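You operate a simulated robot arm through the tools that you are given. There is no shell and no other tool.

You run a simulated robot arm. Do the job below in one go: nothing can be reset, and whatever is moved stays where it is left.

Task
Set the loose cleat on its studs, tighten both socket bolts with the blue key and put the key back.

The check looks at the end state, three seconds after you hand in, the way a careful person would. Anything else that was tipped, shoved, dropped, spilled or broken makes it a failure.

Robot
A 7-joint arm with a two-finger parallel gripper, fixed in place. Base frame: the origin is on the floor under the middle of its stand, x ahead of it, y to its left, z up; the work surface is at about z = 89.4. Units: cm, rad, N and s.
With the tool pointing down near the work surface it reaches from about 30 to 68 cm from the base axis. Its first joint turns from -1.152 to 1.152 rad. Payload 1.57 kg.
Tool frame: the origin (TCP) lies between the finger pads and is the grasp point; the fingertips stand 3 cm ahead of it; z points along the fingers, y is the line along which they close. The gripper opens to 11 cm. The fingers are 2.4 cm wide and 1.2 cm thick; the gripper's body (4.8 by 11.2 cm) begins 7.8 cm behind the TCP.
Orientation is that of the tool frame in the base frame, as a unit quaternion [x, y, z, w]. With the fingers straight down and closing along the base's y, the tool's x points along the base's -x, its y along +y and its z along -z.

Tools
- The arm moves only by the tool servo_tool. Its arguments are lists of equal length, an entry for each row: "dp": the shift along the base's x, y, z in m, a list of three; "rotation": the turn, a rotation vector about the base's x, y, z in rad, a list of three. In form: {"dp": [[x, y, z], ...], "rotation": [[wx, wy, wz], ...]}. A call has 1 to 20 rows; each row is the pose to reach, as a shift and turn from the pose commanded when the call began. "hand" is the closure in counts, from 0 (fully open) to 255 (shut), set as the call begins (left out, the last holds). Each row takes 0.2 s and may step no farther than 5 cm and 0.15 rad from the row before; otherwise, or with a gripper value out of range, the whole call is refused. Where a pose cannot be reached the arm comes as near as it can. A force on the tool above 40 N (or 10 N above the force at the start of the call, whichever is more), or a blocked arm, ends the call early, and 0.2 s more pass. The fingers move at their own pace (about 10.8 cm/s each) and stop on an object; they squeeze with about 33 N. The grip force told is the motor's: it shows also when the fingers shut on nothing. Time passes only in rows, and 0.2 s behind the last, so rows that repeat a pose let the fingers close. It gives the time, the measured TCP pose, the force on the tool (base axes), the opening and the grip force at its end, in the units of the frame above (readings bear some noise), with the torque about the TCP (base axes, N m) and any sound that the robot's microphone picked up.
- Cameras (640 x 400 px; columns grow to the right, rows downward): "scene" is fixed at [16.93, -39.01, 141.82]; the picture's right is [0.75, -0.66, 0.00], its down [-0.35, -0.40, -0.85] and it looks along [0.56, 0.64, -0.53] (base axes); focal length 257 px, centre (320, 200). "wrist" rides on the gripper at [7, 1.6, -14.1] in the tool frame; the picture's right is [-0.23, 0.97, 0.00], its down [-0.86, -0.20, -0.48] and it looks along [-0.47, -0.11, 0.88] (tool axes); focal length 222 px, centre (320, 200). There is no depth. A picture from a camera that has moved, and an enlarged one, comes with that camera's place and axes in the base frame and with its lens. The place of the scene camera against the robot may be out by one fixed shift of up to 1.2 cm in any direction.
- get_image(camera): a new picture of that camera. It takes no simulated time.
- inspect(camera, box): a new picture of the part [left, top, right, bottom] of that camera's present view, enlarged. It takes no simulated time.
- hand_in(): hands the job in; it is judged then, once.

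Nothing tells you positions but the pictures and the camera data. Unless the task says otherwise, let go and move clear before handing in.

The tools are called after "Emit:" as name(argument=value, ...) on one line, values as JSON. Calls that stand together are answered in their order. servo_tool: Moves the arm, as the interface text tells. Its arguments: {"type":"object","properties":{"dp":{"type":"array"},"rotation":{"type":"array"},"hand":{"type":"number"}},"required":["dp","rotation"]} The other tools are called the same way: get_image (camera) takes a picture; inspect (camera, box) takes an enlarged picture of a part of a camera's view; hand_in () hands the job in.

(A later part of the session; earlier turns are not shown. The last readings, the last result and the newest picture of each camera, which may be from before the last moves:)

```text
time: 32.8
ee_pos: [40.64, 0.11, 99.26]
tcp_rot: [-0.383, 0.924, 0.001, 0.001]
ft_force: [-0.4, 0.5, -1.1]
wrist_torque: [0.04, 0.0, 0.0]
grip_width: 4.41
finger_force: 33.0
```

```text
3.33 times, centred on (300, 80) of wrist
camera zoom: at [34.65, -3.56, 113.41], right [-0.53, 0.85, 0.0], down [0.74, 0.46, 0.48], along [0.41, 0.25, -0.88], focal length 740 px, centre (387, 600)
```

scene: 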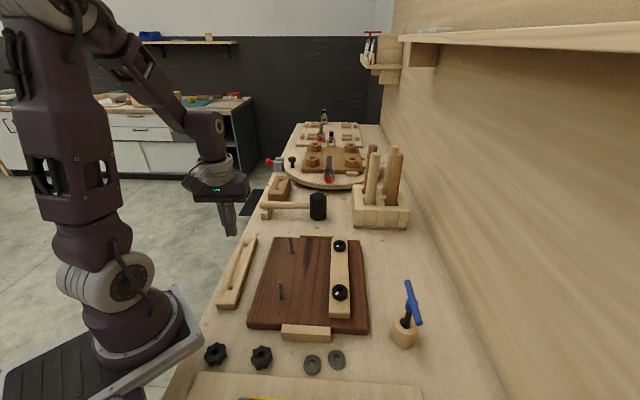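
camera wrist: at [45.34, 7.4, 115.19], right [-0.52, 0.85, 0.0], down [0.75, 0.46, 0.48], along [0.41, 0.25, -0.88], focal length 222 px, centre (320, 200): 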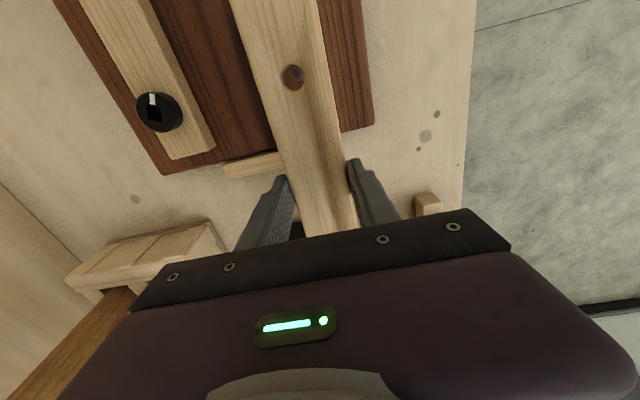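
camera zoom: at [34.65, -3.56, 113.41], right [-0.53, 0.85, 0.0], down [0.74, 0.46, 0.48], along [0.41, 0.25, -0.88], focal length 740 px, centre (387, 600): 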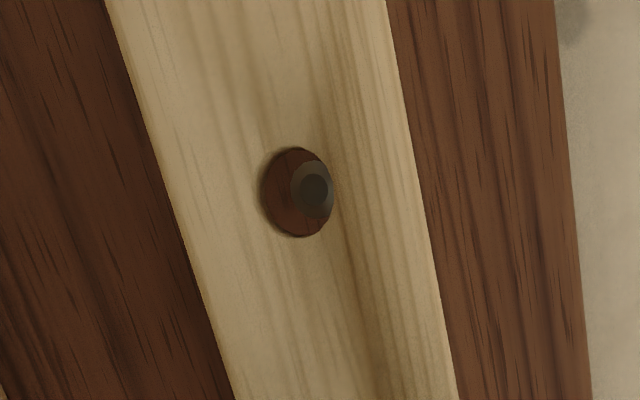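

The stud is now centred within about a millimetre. I'll lower slowly so both holes take the stud tips.

Emit:
servo_tool(dp=[[0, 0, -0.003], [0, 0, -0.006], [0, 0, -0.009], [0, 0, -0.012], [0, 0, -0.015], [0, 0, -0.015]], rotation=[[0, 0, 0], [0, 0, 0], [0, 0, 0], [0, 0, 0], [0, 0, 0], [0, 0, 0]])

Emit:
inspect(camera="wrist", box=[240, 20, 360, 140])

Emit:
inspect(camera="scene", box=[220, 180, 380, 340])

```text
time: 34.2
ee_pos: [40.66, 0.19, 97.72]
tcp_rot: [-0.383, 0.924, 0.0, 0.001]
ft_force: [0.2, 0.3, -0.7]
wrist_torque: [0.06, -0.02, 0.0]
grip_width: 4.45
finger_force: 33.6
```

```text
3.33 times, centred on (300, 80) of wrist
camera zoom: at [34.57, -3.58, 111.97], right [-0.53, 0.85, 0.0], down [0.74, 0.46, 0.48], along [0.41, 0.25, -0.88], focal length 740 px, centre (387, 600)
```

zoom: 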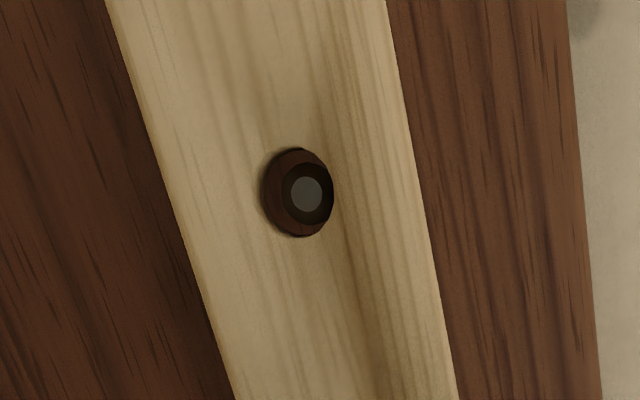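

```text
2.50 times, centred on (300, 260) of scene
camera zoom: at [16.93, -39.01, 141.82], right [0.75, -0.66, 0.0], down [-0.35, -0.4, -0.85], along [0.56, 0.64, -0.53], focal length 642 px, centre (370, 50)
```

zoom: 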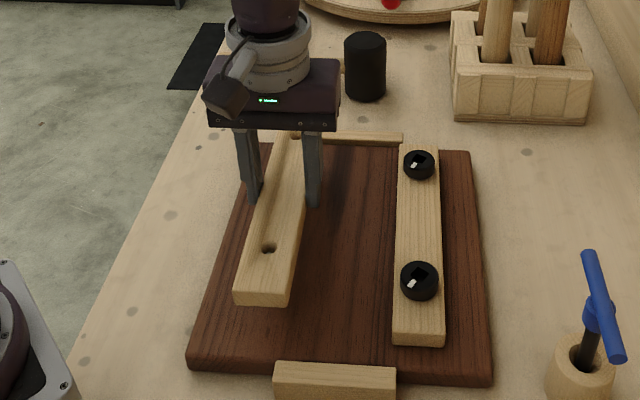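

The stud is centred in the hole and there's no contact force, so both studs have entered. I'll continue down the studs.

Emit:
servo_tool(dp=[[0, 0, -0.004], [0, 0, -0.008], [0, 0, -0.012], [0, 0, -0.016], [0, 0, -0.02], [0, 0, -0.024], [0, 0, -0.028], [0, 0, -0.028]], rotation=[[0, 0, 0], [0, 0, 0], [0, 0, 0], [0, 0, 0], [0, 0, 0], [0, 0, 0], [0, 0, 0], [0, 0, 0]])

Emit:
inspect(camera="wrist", box=[240, 20, 360, 140])

Emit:
inspect(camera="scene", box=[220, 180, 380, 340])

```text
time: 36.0
ee_pos: [40.72, 0.23, 95.0]
tcp_rot: [-0.383, 0.924, 0.0, 0.0]
ft_force: [-0.1, 0.1, -1.8]
wrist_torque: [-0.02, 0.04, 0.02]
grip_width: 4.42
finger_force: 33.3
```

```text
3.33 times, centred on (300, 80) of wrist
camera zoom: at [34.62, -3.53, 109.14], right [-0.53, 0.85, 0.0], down [0.74, 0.46, 0.48], along [0.41, 0.25, -0.88], focal length 740 px, centre (387, 600)
```

zoom: 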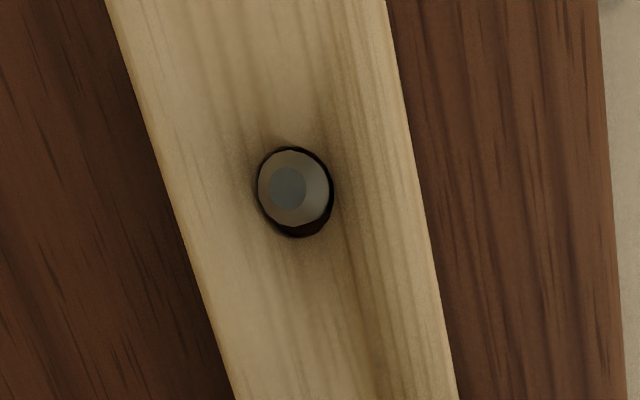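

```text
2.50 times, centred on (300, 260) of scene
camera zoom: at [16.93, -39.01, 141.82], right [0.75, -0.66, 0.0], down [-0.35, -0.4, -0.85], along [0.56, 0.64, -0.53], focal length 642 px, centre (370, 50)
```

zoom: 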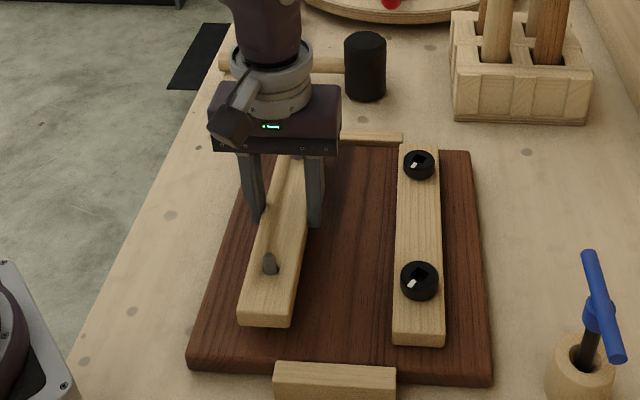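

The stud comes through the hole, well centred. I'll go on down, slower towards the board.

Emit:
servo_tool(dp=[[0, 0, -0.004], [0, 0, -0.008], [0, 0, -0.012], [0, 0, -0.015], [0, 0, -0.018], [0, 0, -0.018]], rotation=[[0, 0, 0], [0, 0, 0], [0, 0, 0], [0, 0, 0], [0, 0, 0], [0, 0, 0]])

Emit:
servo_tool(dp=[[0, 0, -0.001], [0, 0, -0.002], [0, 0, -0.003], [0, 0, -0.003]], rotation=[[0, 0, 0], [0, 0, 0], [0, 0, 0], [0, 0, 0]])

Emit:
inspect(camera="wrist", box=[240, 20, 360, 140])

Emit:
inspect(camera="scene", box=[220, 220, 340, 340])

```text
time: 37.2
ee_pos: [40.71, 0.19, 93.46]
tcp_rot: [-0.383, 0.924, 0.0, 0.002]
ft_force: [-4.8, 2.5, 11.5]
wrist_torque: [0.33, 0.22, -0.11]
grip_width: 4.45
finger_force: 33.0
stopped in row 5: the force on the tool passed its limit at 53 N (the readings are from after the stop); the commanded pose is now the measured one
```

```text
time: 37.7
ee_pos: [40.76, 0.27, 93.32]
tcp_rot: [-0.383, 0.924, 0.0, 0.001]
ft_force: [-4.4, 1.9, 14.6]
wrist_torque: [0.36, 0.44, 0.0]
grip_width: 4.41
finger_force: 33.4
stopped in row 2: the force on the tool passed its limit at 50 N (the readings are from after the stop); the commanded pose is now the measured one
```

```text
3.33 times, centred on (300, 80) of wrist
camera zoom: at [34.65, -3.54, 107.57], right [-0.53, 0.85, 0.0], down [0.74, 0.47, 0.48], along [0.41, 0.25, -0.88], focal length 740 px, centre (387, 600)
```

zoom: 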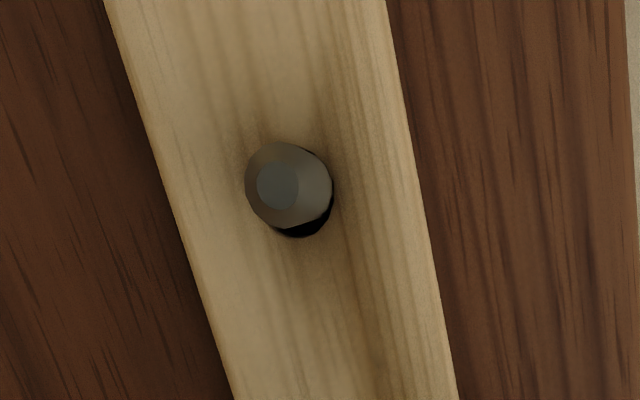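

```text
3.33 times, centred on (280, 280) of scene
camera zoom: at [16.9, -39.0, 141.83], right [0.75, -0.66, 0.0], down [-0.35, -0.4, -0.85], along [0.56, 0.64, -0.53], focal length 856 px, centre (453, -67)
```

zoom: 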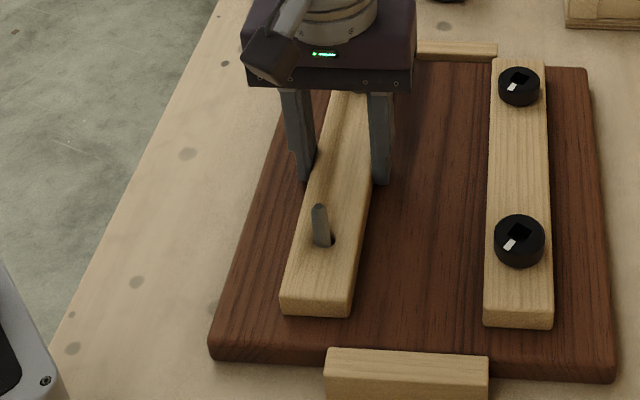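

I felt firm contact at TCP z≈93.4, and the stud's visible length above the cleat matches a seated cleat. Before releasing I'll look at both ends closely.

Emit:
inspect(camera="scene", box=[245, 225, 305, 320])

Emit:
servo_tool(dp=[[0, 0, 0.0005], [0, 0, 0.0005], [0, 0, 0.0005], [0, 0, 0.0005]], rotation=[[0, 0, 0], [0, 0, 0], [0, 0, 0], [0, 0, 0]], hand=107)

Emit:
inspect(camera="scene", box=[245, 225, 305, 320])

Emit:
inspect(camera="wrist", box=[240, 20, 360, 140])

```text
4.21 times, centred on (275, 272) of scene
camera zoom: at [16.9, -39.0, 141.83], right [0.75, -0.66, 0.0], down [-0.35, -0.4, -0.85], along [0.56, 0.64, -0.53], focal length 1081 px, centre (510, -105)
```

zoom: 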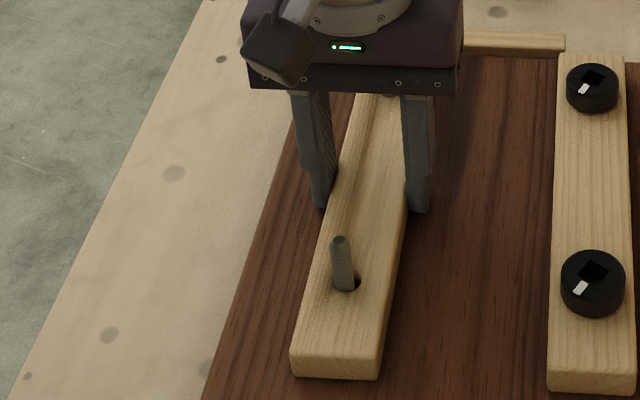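

```text
time: 38.7
ee_pos: [40.81, 0.34, 93.41]
tcp_rot: [-0.383, 0.924, 0.0, 0.002]
ft_force: [3.7, -1.4, 3.1]
wrist_torque: [0.06, 0.05, 0.0]
grip_width: 6.03
finger_force: 0.0
```

```text
4.21 times, centred on (275, 272) of scene
camera zoom: at [16.93, -39.01, 141.82], right [0.75, -0.66, 0.0], down [-0.35, -0.4, -0.85], along [0.56, 0.64, -0.53], focal length 1081 px, centre (510, -105)
```

zoom: 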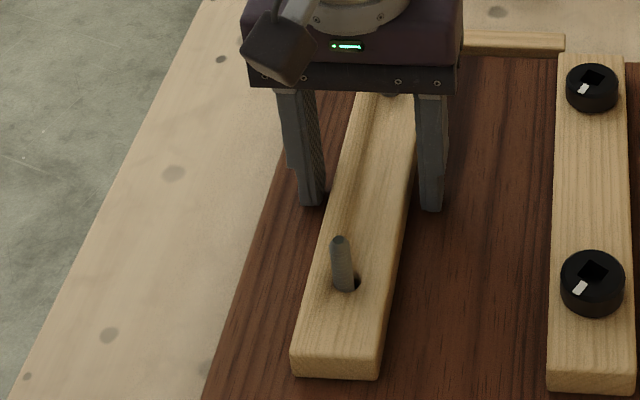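

```text
3.33 times, centred on (300, 80) of wrist
camera zoom: at [34.7, -3.48, 107.58], right [-0.53, 0.85, 0.0], down [0.74, 0.47, 0.48], along [0.41, 0.25, -0.88], focal length 740 px, centre (387, 600)
```

zoom: 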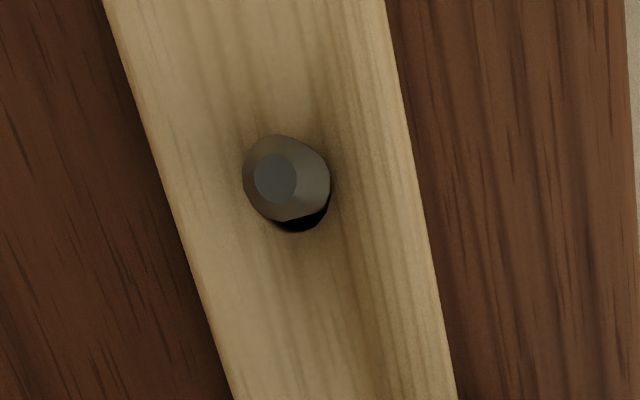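

The cleat didn't move on release, so it's seated on the board over both studs. I'll rise straight up and check the whole cleat.

Emit:
servo_tool(dp=[[0, 0, 0.002], [0, 0, 0.01], [0, 0, 0.03], [0, 0, 0.06], [0, 0, 0.09], [0, 0, 0.12], [0, 0, 0.15], [0, 0, 0.18], [0, 0, 0.18]], rotation=[[0, 0, 0], [0, 0, 0], [0, 0, 0], [0, 0, 0], [0, 0, 0], [0, 0, 0], [0, 0, 0], [0, 0, 0], [0, 0, 0]])

Emit:
get_image(camera="wrist")

Emit:
inspect(camera="scene", box=[220, 220, 380, 340])

```text
time: 40.7
ee_pos: [40.62, 0.32, 111.64]
tcp_rot: [-0.384, 0.924, 0.0, 0.001]
ft_force: [-0.3, 1.0, -0.9]
wrist_torque: [-0.02, -0.01, 0.01]
grip_width: 6.38
finger_force: 0.1
```

```text
taken
camera wrist: at [34.61, -3.48, 125.86], right [-0.53, 0.85, 0.0], down [0.74, 0.47, 0.48], along [0.41, 0.25, -0.88], focal length 222 px, centre (320, 200)
```

wrist: 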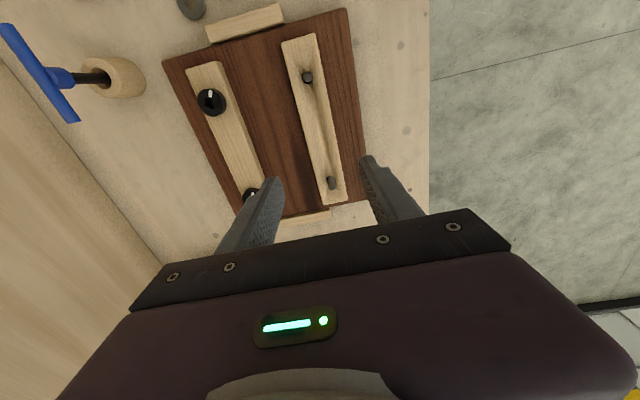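

```text
3.33 times, centred on (300, 280) of scene
camera zoom: at [16.93, -39.01, 141.82], right [0.75, -0.66, 0.0], down [-0.35, -0.4, -0.85], along [0.56, 0.64, -0.53], focal length 856 px, centre (387, -67)
```

zoom: 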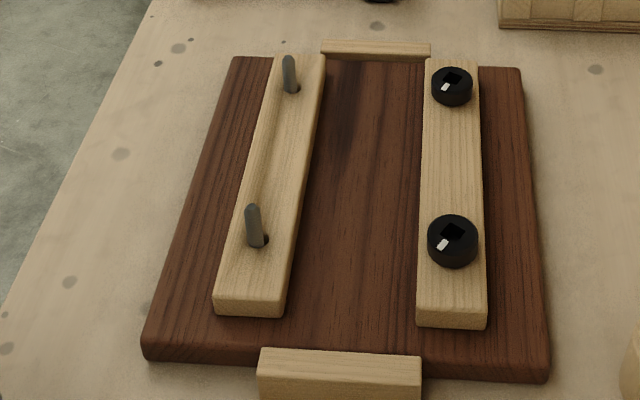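

The cleat sits on both studs. Next is the key: I'll move high over it near (50, -27.5) for a precise look.

Emit:
servo_tool(dp=[[0.004, -0.015, 0.01], [0.012, -0.04, 0.02], [0.022, -0.07, 0.03], [0.033, -0.1, 0.04], [0.044, -0.13, 0.045], [0.054, -0.16, 0.045], [0.064, -0.19, 0.045], [0.074, -0.22, 0.045], [0.084, -0.25, 0.045], [0.091, -0.27, 0.045], [0.094, -0.278, 0.045], [0.094, -0.278, 0.045]], rotation=[[0, 0, 0], [0, 0, 0], [0, 0, 0], [0, 0, 0], [0, 0, 0], [0, 0, 0], [0, 0, 0], [0, 0, 0], [0, 0, 0], [0, 0, 0], [0, 0, 0], [0, 0, 0]])

Emit:
get_image(camera="wrist")

Emit:
get_image(camera="scene")

```text
time: 43.3
ee_pos: [50.32, -27.52, 116.09]
tcp_rot: [-0.384, 0.923, 0.0, 0.002]
ft_force: [-0.1, 0.1, 0.0]
wrist_torque: [-0.01, -0.01, 0.01]
grip_width: 6.36
finger_force: 0.1
```

```text
taken
camera wrist: at [44.13, -31.33, 130.16], right [-0.53, 0.85, 0.0], down [0.74, 0.47, 0.48], along [0.41, 0.25, -0.88], focal length 222 px, centre (320, 200)
```

wrist: 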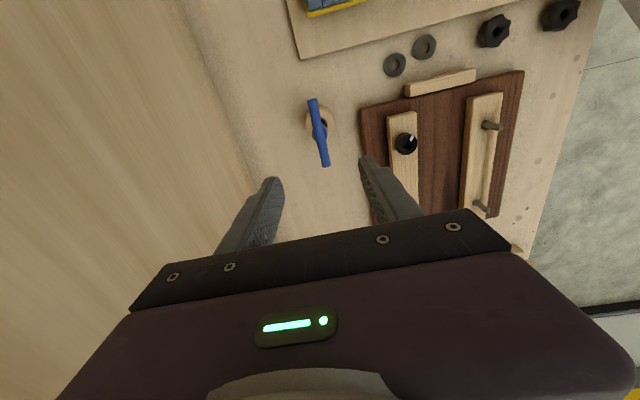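

```text
taken
```

scene: 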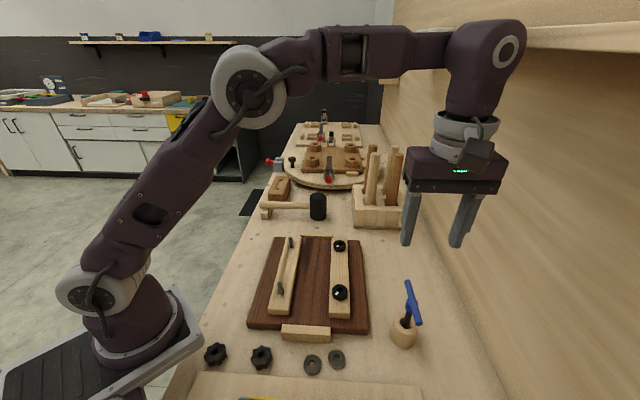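

The key is in view between the fingers' lines. I'll zoom in on it.

Emit:
inspect(camera="wrist", box=[260, 70, 380, 190])

Emit:
inspect(camera="scene", box=[370, 270, 450, 360])

Emit:
inspect(camera="wrist", box=[350, 80, 450, 180])

```text
3.33 times, centred on (320, 130) of wrist
camera zoom: at [44.13, -31.33, 130.16], right [-0.53, 0.85, 0.0], down [0.74, 0.47, 0.48], along [0.41, 0.25, -0.88], focal length 740 px, centre (320, 433)
```

zoom: 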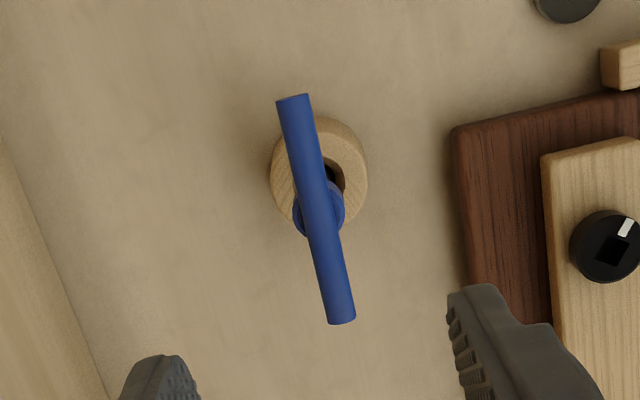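

```text
4.44 times, centred on (410, 315) of scene
camera zoom: at [16.93, -39.01, 141.82], right [0.75, -0.66, 0.0], down [-0.35, -0.4, -0.85], along [0.56, 0.64, -0.53], focal length 1141 px, centre (-80, -311)
```

zoom: 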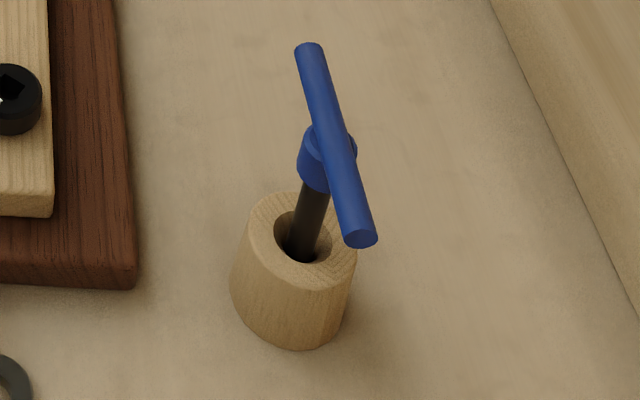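

```text
4.00 times, centred on (400, 130) of wrist
camera zoom: at [44.13, -31.33, 130.16], right [-0.53, 0.85, 0.0], down [0.74, 0.47, 0.48], along [0.41, 0.25, -0.88], focal length 888 px, centre (0, 480)
```

zoom: 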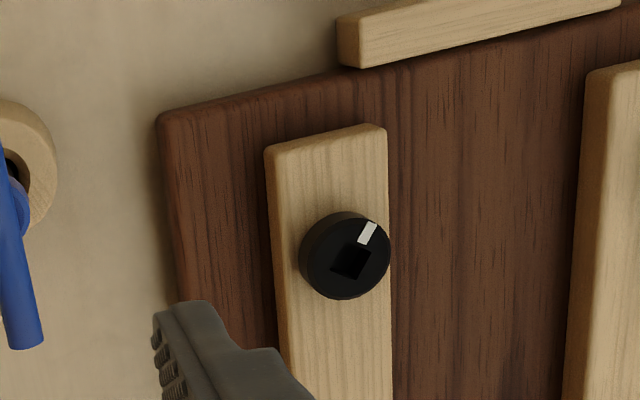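

The key's bar is at about z=99.5, runs from (46.7, -31.0) to (53.1, -24.7), and has a wider hub under it, so gripping the bar by its two ends should be firmest. I'll check how the bolt heads sit first.

Emit:
inspect(camera="scene", box=[325, 275, 360, 310])

Emit:
inspect(camera="scene", box=[325, 230, 360, 265])

```text
11.43 times, centred on (342, 292) of scene
camera zoom: at [16.93, -39.01, 141.82], right [0.75, -0.66, 0.0], down [-0.35, -0.4, -0.85], along [0.56, 0.64, -0.53], focal length 2934 px, centre (63, -857)
```

zoom: 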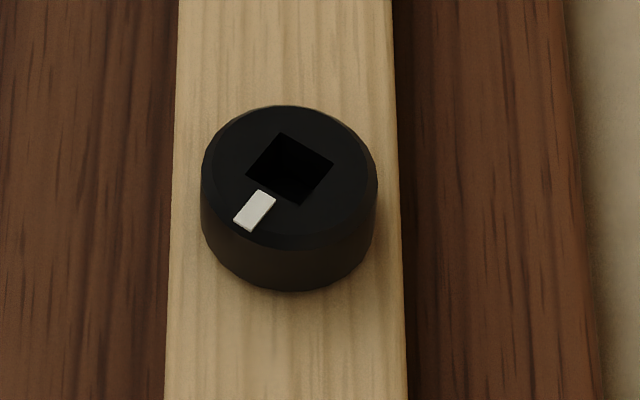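

```text
11.43 times, centred on (342, 248) of scene
camera zoom: at [16.93, -39.01, 141.82], right [0.75, -0.66, 0.0], down [-0.35, -0.4, -0.85], along [0.56, 0.64, -0.53], focal length 2934 px, centre (63, -343)
```

zoom: 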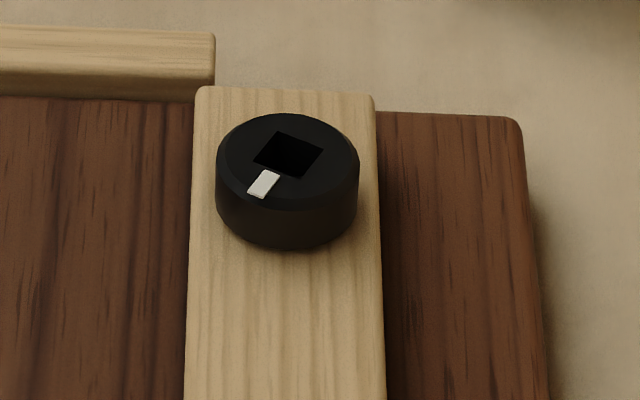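

The bolt heads have square sockets about 1.25 cm wide whose white marks point to about 190°. To grip the bar by its ends I need the tool turned by -90° (camera away from the wall), so I'll do that in place with the gripper fully open.

Emit:
servo_tool(dp=[[0, 0, 0], [0, 0, 0], [0, 0, 0], [0, 0, 0], [0, 0, 0], [0, 0, 0], [0, 0, 0], [0, 0, 0], [0, 0, 0], [0, 0, 0], [0, 0, 0], [0, 0, 0], [0, 0, 0]], rotation=[[0, 0, -0.13], [0, 0, -0.26], [0, 0, -0.39], [0, 0, -0.52], [0, 0, -0.65], [0, 0, -0.78], [0, 0, -0.91], [0, 0, -1.04], [0, 0, -1.17], [0, 0, -1.3], [0, 0, -1.43], [0, 0, -1.57], [0, 0, -1.57]], hand=0)

Emit:
get_image(camera="wrist")

Emit:
get_image(camera="scene")

```text
time: 46.1
ee_pos: [50.27, -27.58, 115.97]
tcp_rot: [0.382, 0.924, -0.001, 0.001]
ft_force: [-1.2, 1.0, 0.4]
wrist_torque: [0.03, -0.02, -0.03]
grip_width: 11.01
finger_force: 0.0
```

```text
taken
camera wrist: at [46.49, -21.42, 130.14], right [0.85, 0.53, 0.0], down [0.46, -0.74, 0.48], along [0.25, -0.41, -0.88], focal length 222 px, centre (320, 200)
```

wrist: 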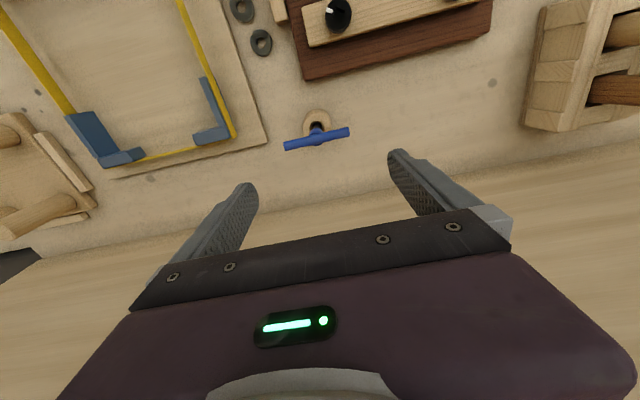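

```text
taken
```

scene: 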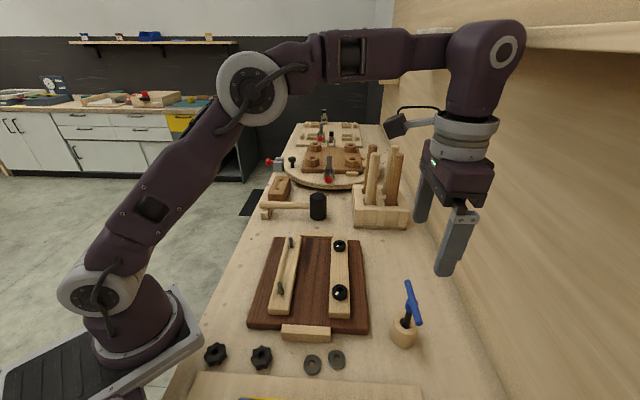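

Emit:
inspect(camera="wrist", box=[260, 80, 380, 180])

```text
4.00 times, centred on (320, 130) of wrist
camera zoom: at [46.49, -21.42, 130.14], right [0.85, 0.53, 0.0], down [0.46, -0.74, 0.48], along [0.25, -0.41, -0.88], focal length 888 px, centre (320, 480)
```

zoom: 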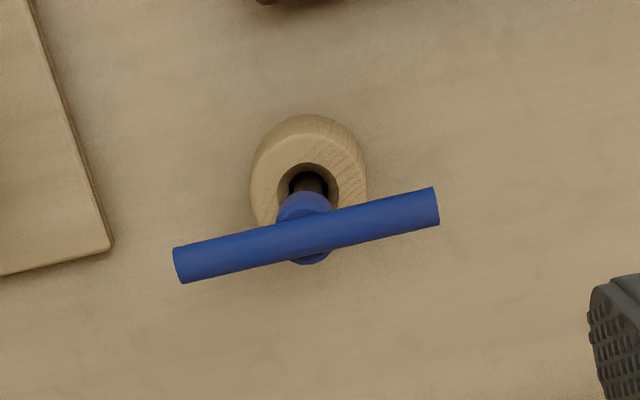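

The bar is 9.0 cm long, centred at (49.88, -27.85). I'll correct sideways and come down to just above it for a check.

Emit:
servo_tool(dp=[[-0.002, -0.002, -0.02], [-0.0044, -0.0035, -0.04], [-0.0044, -0.0035, -0.06], [-0.0044, -0.0035, -0.08], [-0.0044, -0.0035, -0.1], [-0.0044, -0.0035, -0.11], [-0.0044, -0.0035, -0.11], [-0.0044, -0.0035, -0.11]], rotation=[[0, 0, 0], [0, 0, 0], [0, 0, 0], [0, 0, 0], [0, 0, 0], [0, 0, 0], [0, 0, 0], [0, 0, 0]])

Emit:
get_image(camera="wrist")

Emit:
inspect(camera="scene", box=[360, 200, 500, 360])

```text
time: 47.9
ee_pos: [49.73, -28.11, 104.71]
tcp_rot: [0.381, 0.924, -0.001, 0.0]
ft_force: [-1.1, -0.1, -0.3]
wrist_torque: [0.0, 0.0, -0.03]
grip_width: 11.0
finger_force: 0.1
```

```text
taken
camera wrist: at [45.97, -21.97, 118.87], right [0.85, 0.53, 0.0], down [0.47, -0.74, 0.48], along [0.25, -0.41, -0.88], focal length 222 px, centre (320, 200)
```

wrist: 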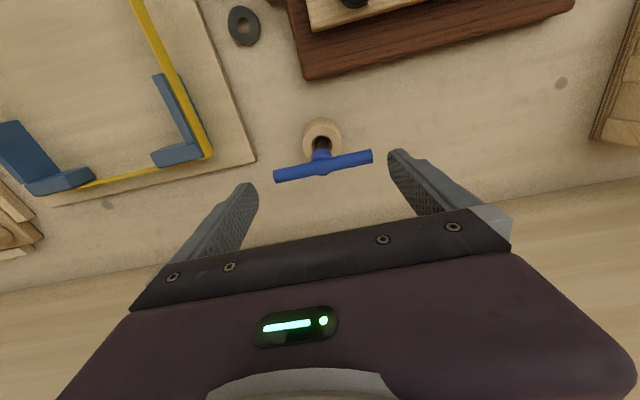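

```text
2.50 times, centred on (430, 280) of scene
camera zoom: at [16.93, -39.01, 141.82], right [0.75, -0.66, 0.0], down [-0.35, -0.4, -0.85], along [0.56, 0.64, -0.53], focal length 642 px, centre (45, 0)
```

zoom: 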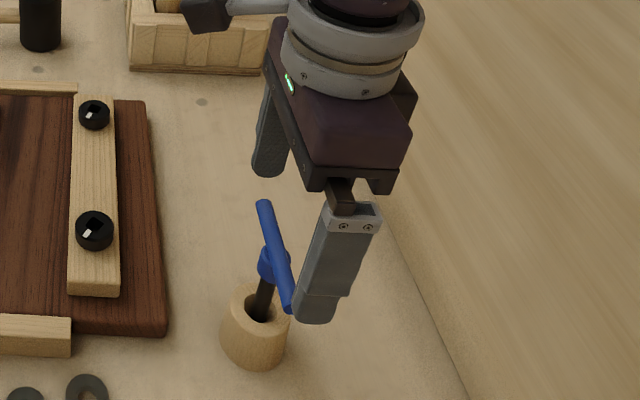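

The bar lies squarely between the fingers with about 1 cm clearance at each end. I'll nudge (+0.13, +0.22) cm and lower until the bar is at pad height.

Emit:
servo_tool(dp=[[0.0013, 0.0022, -0.005], [0.0013, 0.0022, -0.015], [0.0013, 0.0022, -0.025], [0.0013, 0.0022, -0.035], [0.0013, 0.0022, -0.045], [0.0013, 0.0022, -0.05], [0.0013, 0.0022, -0.05]], rotation=[[0, 0, 0], [0, 0, 0], [0, 0, 0], [0, 0, 0], [0, 0, 0], [0, 0, 0], [0, 0, 0]])

Emit:
get_image(camera="wrist")

Emit:
inspect(camera="scene", box=[360, 200, 500, 360])

```text
time: 49.5
ee_pos: [49.83, -27.7, 99.95]
tcp_rot: [0.381, 0.924, -0.001, 0.0]
ft_force: [0.9, 0.0, 0.2]
wrist_torque: [0.02, 0.02, 0.02]
grip_width: 10.95
finger_force: 0.1
```

```text
taken
camera wrist: at [46.13, -21.57, 114.0], right [0.85, 0.53, 0.0], down [0.47, -0.74, 0.48], along [0.25, -0.41, -0.88], focal length 222 px, centre (320, 200)
```

wrist: 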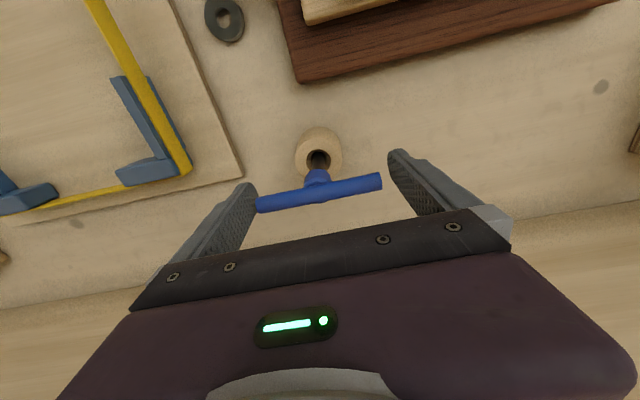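

```text
2.50 times, centred on (430, 280) of scene
camera zoom: at [16.93, -39.01, 141.82], right [0.75, -0.66, 0.0], down [-0.35, -0.4, -0.85], along [0.56, 0.64, -0.53], focal length 642 px, centre (45, 0)
```

zoom: 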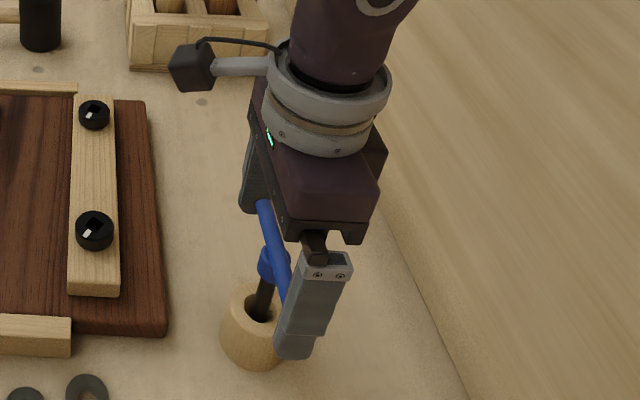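

The bar is centred except for about 0.27 cm along its length. I'll shift by that, lower 3 mm, then close on the bar's ends.

Emit:
servo_tool(dp=[[-0.001, -0.001, -0.002], [-0.0019, -0.0019, -0.003], [-0.0019, -0.0019, -0.003], [-0.0019, -0.0019, -0.003]], rotation=[[0, 0, 0], [0, 0, 0], [0, 0, 0], [0, 0, 0]])

Emit:
inspect(camera="wrist", box=[200, 110, 440, 260])

```text
time: 50.5
ee_pos: [49.72, -27.95, 99.57]
tcp_rot: [0.381, 0.925, -0.002, 0.0]
ft_force: [0.1, 0.9, 0.8]
wrist_torque: [-0.01, 0.06, -0.02]
grip_width: 10.99
finger_force: 0.1
```

```text
2.67 times, centred on (320, 185) of wrist
camera zoom: at [45.98, -21.74, 113.71], right [0.85, 0.53, 0.0], down [0.47, -0.74, 0.48], along [0.25, -0.41, -0.88], focal length 592 px, centre (320, 240)
```

zoom: 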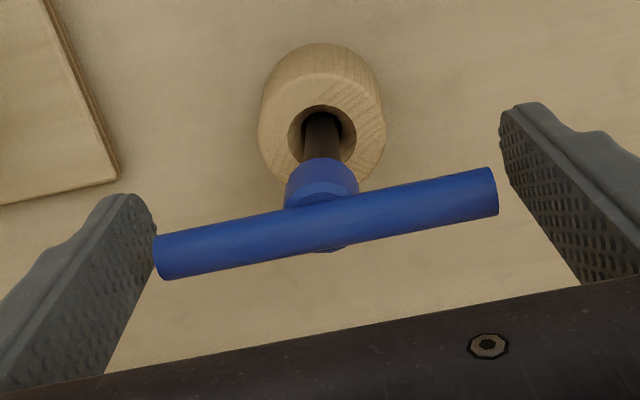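

The bar is centred now, so I'll close on its ends.

Emit:
servo_tool(dp=[[0, 0, 0], [0, 0, 0], [0, 0, 0], [0, 0, 0]], rotation=[[0, 0, 0], [0, 0, 0], [0, 0, 0], [0, 0, 0]], hand=255)

Emit:
inspect(camera="wrist", box=[200, 110, 440, 260])

Emit:
inspect(camera="scene", box=[360, 200, 500, 360])

```text
time: 51.5
ee_pos: [49.77, -27.97, 99.6]
tcp_rot: [0.381, 0.925, -0.001, 0.0]
ft_force: [0.7, 0.3, 0.8]
wrist_torque: [0.04, -0.05, 0.0]
grip_width: 10.16
finger_force: 33.6
```

```text
2.67 times, centred on (320, 185) of wrist
camera zoom: at [45.98, -21.74, 113.71], right [0.85, 0.53, 0.0], down [0.47, -0.74, 0.48], along [0.25, -0.41, -0.88], focal length 592 px, centre (320, 240)
```

zoom: 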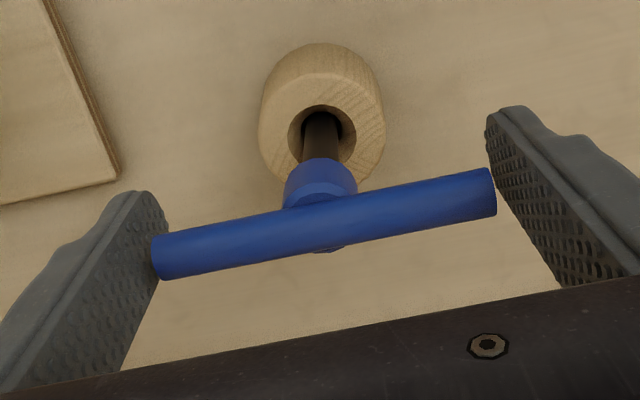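

```text
2.50 times, centred on (430, 280) of scene
camera zoom: at [16.93, -39.0, 141.83], right [0.75, -0.66, 0.0], down [-0.35, -0.4, -0.85], along [0.56, 0.64, -0.53], focal length 642 px, centre (45, 0)
```

zoom: 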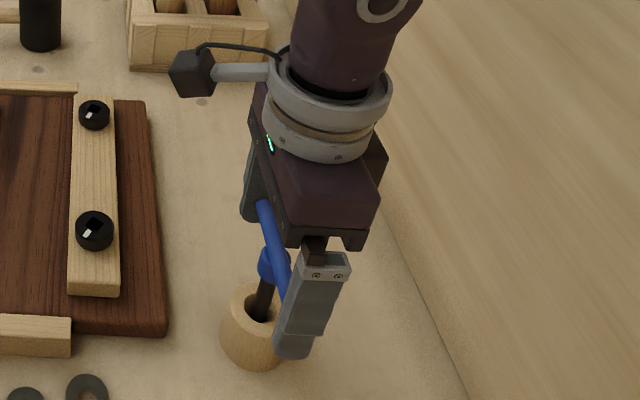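

The fingers stopped at 10.16 cm, wider than the 9.1 cm I measured for the bar. I'll look closely at both contact points before lifting.

Emit:
inspect(camera="wrist", box=[225, 170, 285, 230])

Emit:
inspect(camera="wrist", box=[360, 140, 430, 210])

Emit:
inspect(camera="scene", box=[400, 240, 460, 350])

```text
6.67 times, centred on (255, 200) of wrist
camera zoom: at [45.98, -21.74, 113.71], right [0.85, 0.53, 0.0], down [0.47, -0.74, 0.48], along [0.25, -0.41, -0.88], focal length 1481 px, centre (753, 200)
```

zoom: 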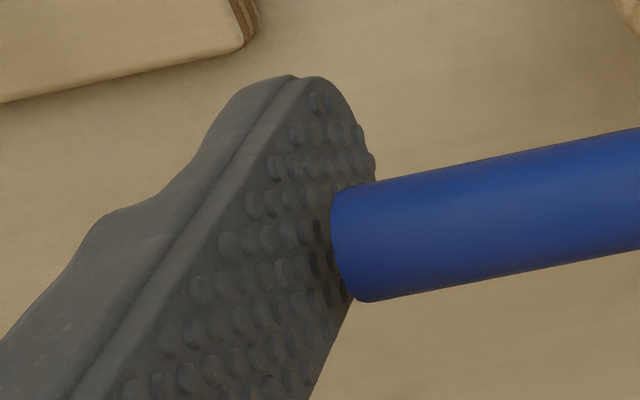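

```text
5.71 times, centred on (395, 175) of wrist
camera zoom: at [45.98, -21.74, 113.71], right [0.85, 0.53, 0.0], down [0.47, -0.74, 0.48], along [0.25, -0.41, -0.88], focal length 1269 px, centre (-109, 343)
```

zoom: 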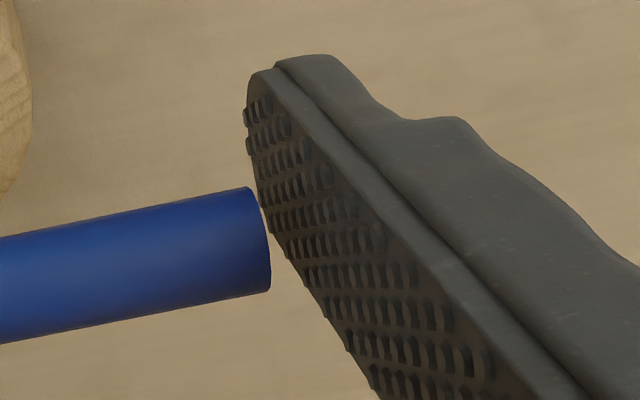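

```text
3.64 times, centred on (430, 295) of scene
camera zoom: at [16.93, -39.0, 141.83], right [0.75, -0.66, 0.0], down [-0.35, -0.4, -0.85], along [0.56, 0.64, -0.53], focal length 934 px, centre (-80, -146)
```

zoom: 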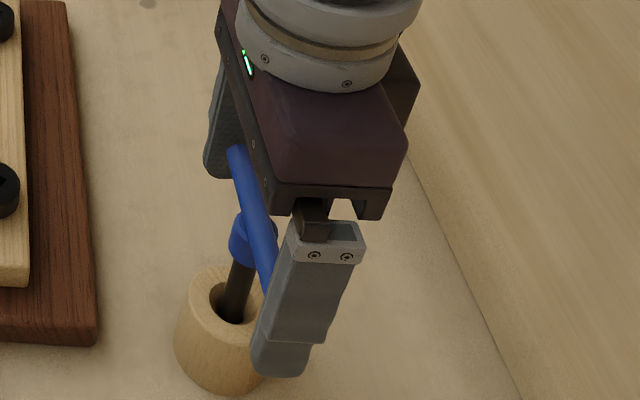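

The visible bar is 9.1 cm, so it likely has rounded contact ends; the grip itself is firm at 33 N. I'll lift slightly and watch whether the key comes up cleanly.

Emit:
servo_tool(dp=[[0, 0, 0.002], [0, 0, 0.006], [0, 0, 0.012], [0, 0, 0.018], [0, 0, 0.02], [0, 0, 0.02]], rotation=[[0, 0, 0], [0, 0, 0], [0, 0, 0], [0, 0, 0], [0, 0, 0], [0, 0, 0]])

Emit:
inspect(camera="wrist", box=[200, 110, 440, 260])

Emit:
inspect(camera="scene", box=[360, 200, 500, 360])

```text
time: 52.9
ee_pos: [49.7, -28.08, 101.69]
tcp_rot: [0.38, 0.925, -0.002, 0.0]
ft_force: [-0.5, -0.1, -0.8]
wrist_torque: [-0.02, -0.02, -0.01]
grip_width: 10.19
finger_force: 32.7
```

```text
2.67 times, centred on (320, 185) of wrist
camera zoom: at [45.87, -21.85, 115.85], right [0.85, 0.53, 0.0], down [0.47, -0.74, 0.48], along [0.25, -0.41, -0.88], focal length 592 px, centre (320, 240)
```

zoom: 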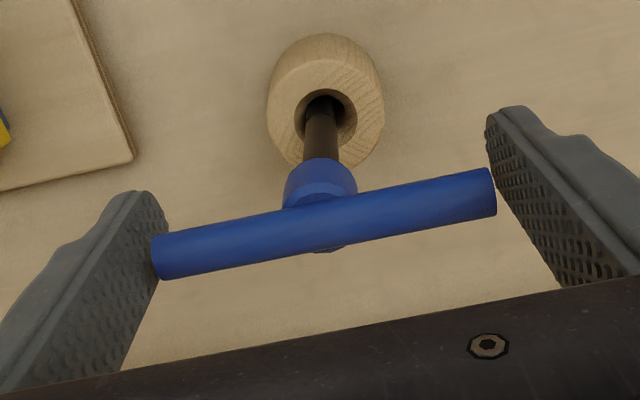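

```text
2.50 times, centred on (430, 280) of scene
camera zoom: at [16.93, -39.01, 141.82], right [0.75, -0.66, 0.0], down [-0.35, -0.4, -0.85], along [0.56, 0.64, -0.53], focal length 642 px, centre (45, 0)
```

zoom: 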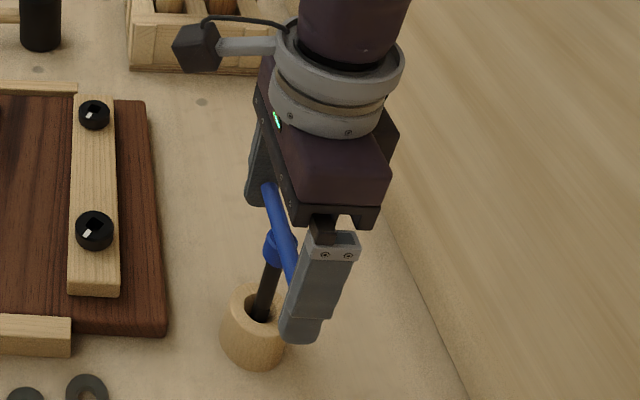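

The key follows the gripper. I'll continue lifting until its tip is well clear of the holder.

Emit:
servo_tool(dp=[[0, 0, 0.01], [0, 0, 0.02], [0, 0, 0.03], [0, 0, 0.04], [0, 0, 0.05], [0, 0, 0.06], [0, 0, 0.07], [0, 0, 0.08], [0, 0, 0.08]], rotation=[[0, 0, 0], [0, 0, 0], [0, 0, 0], [0, 0, 0], [0, 0, 0], [0, 0, 0], [0, 0, 0], [0, 0, 0], [0, 0, 0]])

Emit:
inspect(camera="wrist", box=[200, 60, 440, 260])

Emit:
inspect(camera="scene", box=[360, 180, 500, 360])

```text
time: 54.9
ee_pos: [49.75, -27.77, 109.7]
tcp_rot: [0.38, 0.925, -0.001, 0.001]
ft_force: [-0.7, 0.4, -1.7]
wrist_torque: [0.0, 0.0, 0.01]
grip_width: 10.17
finger_force: 33.1
```

```text
2.00 times, centred on (320, 160) of wrist
camera zoom: at [45.86, -21.76, 123.68], right [0.85, 0.53, 0.0], down [0.47, -0.74, 0.48], along [0.25, -0.41, -0.88], focal length 444 px, centre (320, 280)
```

zoom: 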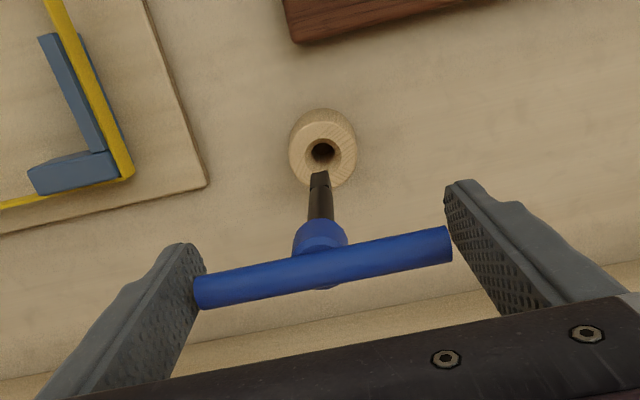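

```text
2.22 times, centred on (430, 270) of scene
camera zoom: at [16.93, -39.01, 141.82], right [0.75, -0.66, 0.0], down [-0.35, -0.4, -0.85], along [0.56, 0.64, -0.53], focal length 570 px, centre (76, 44)
```

zoom: 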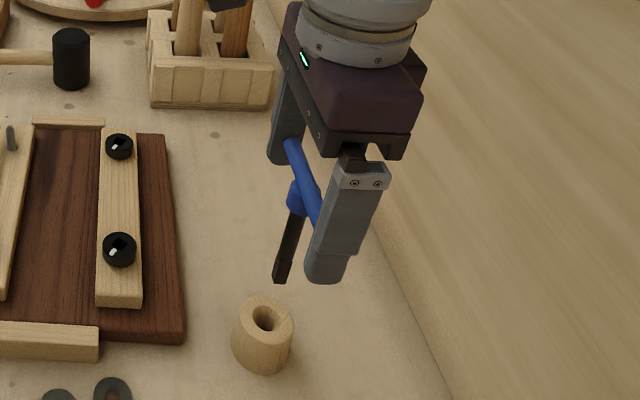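

The key is out and hangs nearly straight. I'll zoom in on its shaft and tip to learn its shape, length and tilt.

Emit:
inspect(camera="scene", box=[415, 230, 465, 320])

Emit:
inspect(camera="wrist", box=[290, 110, 350, 210])

```text
4.44 times, centred on (440, 275) of scene
camera zoom: at [16.93, -39.01, 141.82], right [0.75, -0.66, 0.0], down [-0.35, -0.4, -0.85], along [0.56, 0.64, -0.53], focal length 1141 px, centre (-213, -133)
```

zoom: 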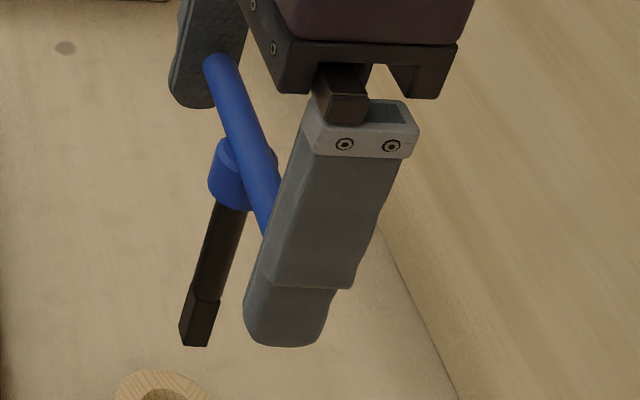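

```text
4.00 times, centred on (320, 160) of wrist
camera zoom: at [45.86, -21.76, 123.68], right [0.85, 0.53, 0.0], down [0.47, -0.74, 0.48], along [0.25, -0.41, -0.88], focal length 888 px, centre (320, 360)
```

zoom: 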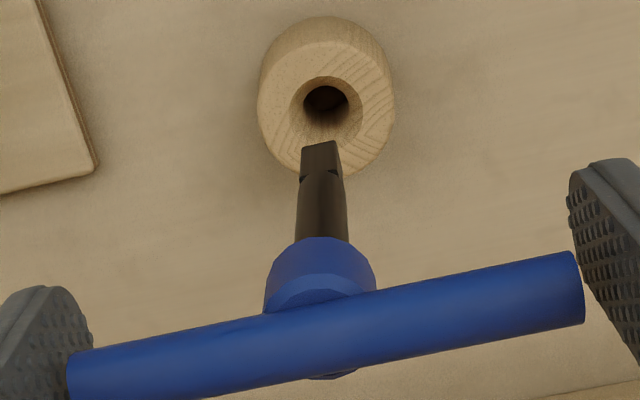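

The key has a round shaft with a square tip about 1.05 cm wide, faces aligned with the bar. Next I'll raise it and carry it over to bolt 1 near (44.7, -14.0), staying high.

Emit:
servo_tool(dp=[[0, 0, 0.012], [0, 0, 0.025], [0, 0, 0.035], [-0.005, 0.014, 0.035], [-0.015, 0.042, 0.035], [-0.025, 0.07, 0.035], [-0.035, 0.098, 0.035], [-0.045, 0.125, 0.035], [-0.05, 0.138, 0.035], [-0.05, 0.138, 0.035], [-0.05, 0.138, 0.035]], rotation=[[0, 0, 0], [0, 0, 0], [0, 0, 0], [0, 0, 0], [0, 0, 0], [0, 0, 0], [0, 0, 0], [0, 0, 0], [0, 0, 0], [0, 0, 0], [0, 0, 0]])

Emit:
get_image(camera="wrist")

Emit:
get_image(camera="scene")

```text
time: 57.3
ee_pos: [44.65, -13.96, 113.24]
tcp_rot: [0.381, 0.925, -0.001, 0.001]
ft_force: [-0.5, 0.0, -0.6]
wrist_torque: [0.0, 0.0, 0.02]
grip_width: 10.2
finger_force: 32.9
```

```text
taken
camera wrist: at [40.89, -7.77, 127.31], right [0.85, 0.53, 0.0], down [0.47, -0.74, 0.48], along [0.25, -0.41, -0.88], focal length 222 px, centre (320, 200)
```

wrist: 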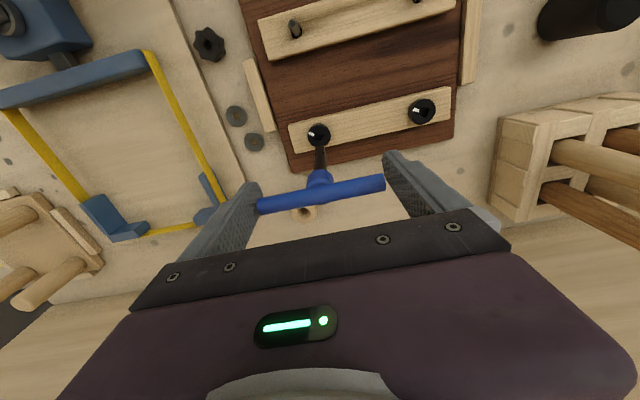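

```text
taken
```

scene: 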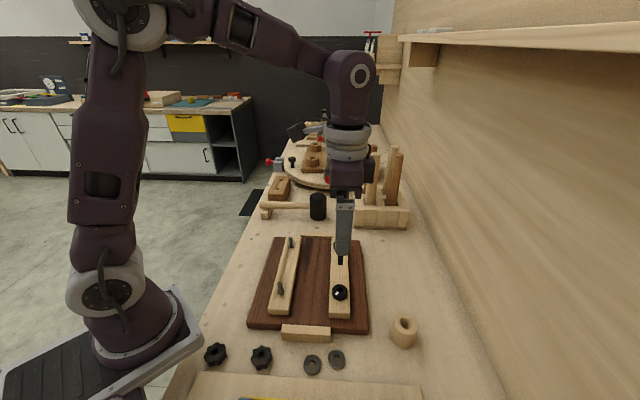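

Emit:
inspect(camera="wrist", box=[280, 100, 360, 180])

Emit:
inspect(camera="wrist", box=[385, 75, 455, 145])

```text
5.00 times, centred on (320, 140) of wrist
camera zoom: at [40.89, -7.77, 127.31], right [0.85, 0.53, 0.0], down [0.47, -0.74, 0.48], along [0.25, -0.41, -0.88], focal length 1111 px, centre (320, 500)
```

zoom: 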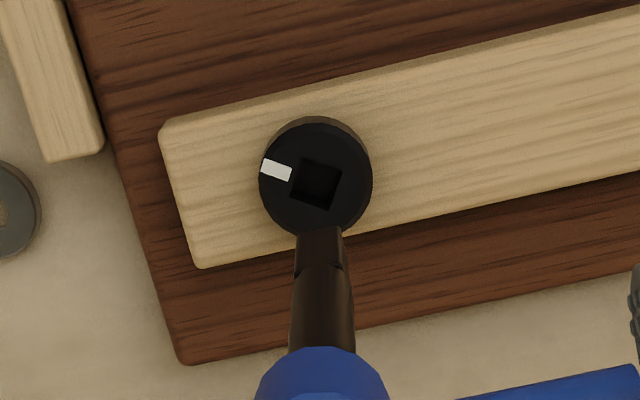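

```text
5.71 times, centred on (420, 110) of wrist
camera zoom: at [40.89, -7.77, 127.31], right [0.85, 0.53, 0.0], down [0.47, -0.74, 0.48], along [0.25, -0.41, -0.88], focal length 1269 px, centre (-251, 714)
```

zoom: 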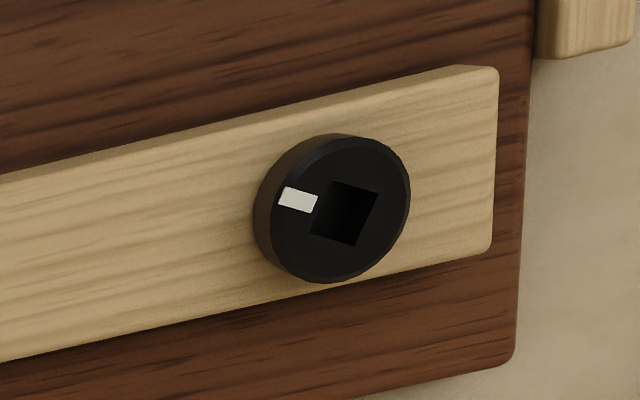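

Bolt 1's socket is at (44.75, -14.2) turned about 11°, and bolt 2's at (55.4, -3.6) turned about 19°. To leave the most room for clockwise turning, I'll first turn the wrist counter-clockwise in the air by about 146° so the bar matches bolt 1's socket.

Emit:
servo_tool(dp=[[0, 0, 0], [0, 0, 0], [0, 0, 0], [0, 0, 0], [0, 0, 0], [0, 0, 0], [0, 0, 0], [0, 0, 0], [0, 0, 0], [0, 0, 0], [0, 0, 0], [0, 0, 0], [0, 0, 0], [0, 0, 0], [0, 0, 0], [0, 0, 0], [0, 0, 0], [0, 0, 0], [0, 0, 0], [0, 0, 0]], rotation=[[0, 0, 0.1], [0, 0, 0.24], [0, 0, 0.38], [0, 0, 0.52], [0, 0, 0.66], [0, 0, 0.8], [0, 0, 0.94], [0, 0, 1.08], [0, 0, 1.22], [0, 0, 1.36], [0, 0, 1.5], [0, 0, 1.64], [0, 0, 1.78], [0, 0, 1.92], [0, 0, 2.06], [0, 0, 2.2], [0, 0, 2.34], [0, 0, 2.46], [0, 0, 2.544], [0, 0, 2.544]])

Emit:
get_image(camera="wrist")

Emit:
get_image(camera="scene")

```text
time: 61.5
ee_pos: [44.74, -14.13, 113.11]
tcp_rot: [0.771, -0.636, 0.0, 0.0]
ft_force: [0.3, 0.4, -1.6]
wrist_torque: [0.02, 0.0, 0.03]
grip_width: 10.17
finger_force: 33.2
```

```text
taken
camera wrist: at [44.37, -21.23, 127.33], right [-1.0, 0.04, 0.0], down [0.03, 0.88, 0.48], along [0.02, 0.48, -0.88], focal length 222 px, centre (320, 200)
```

wrist: 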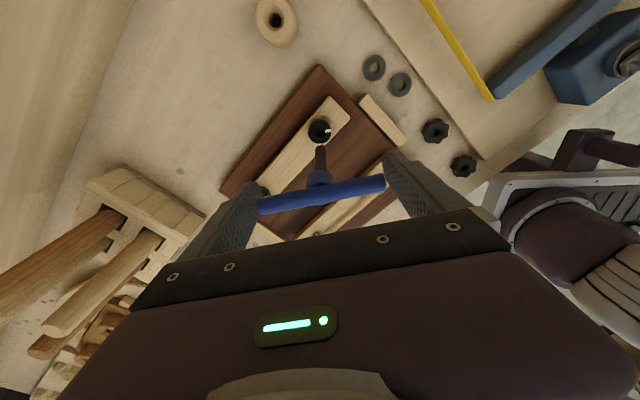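

```text
taken
```

scene: 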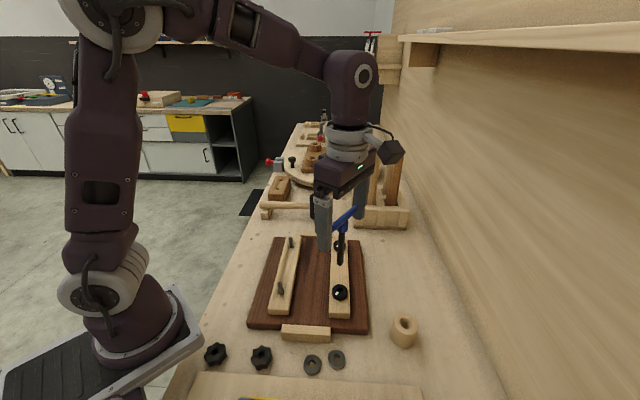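

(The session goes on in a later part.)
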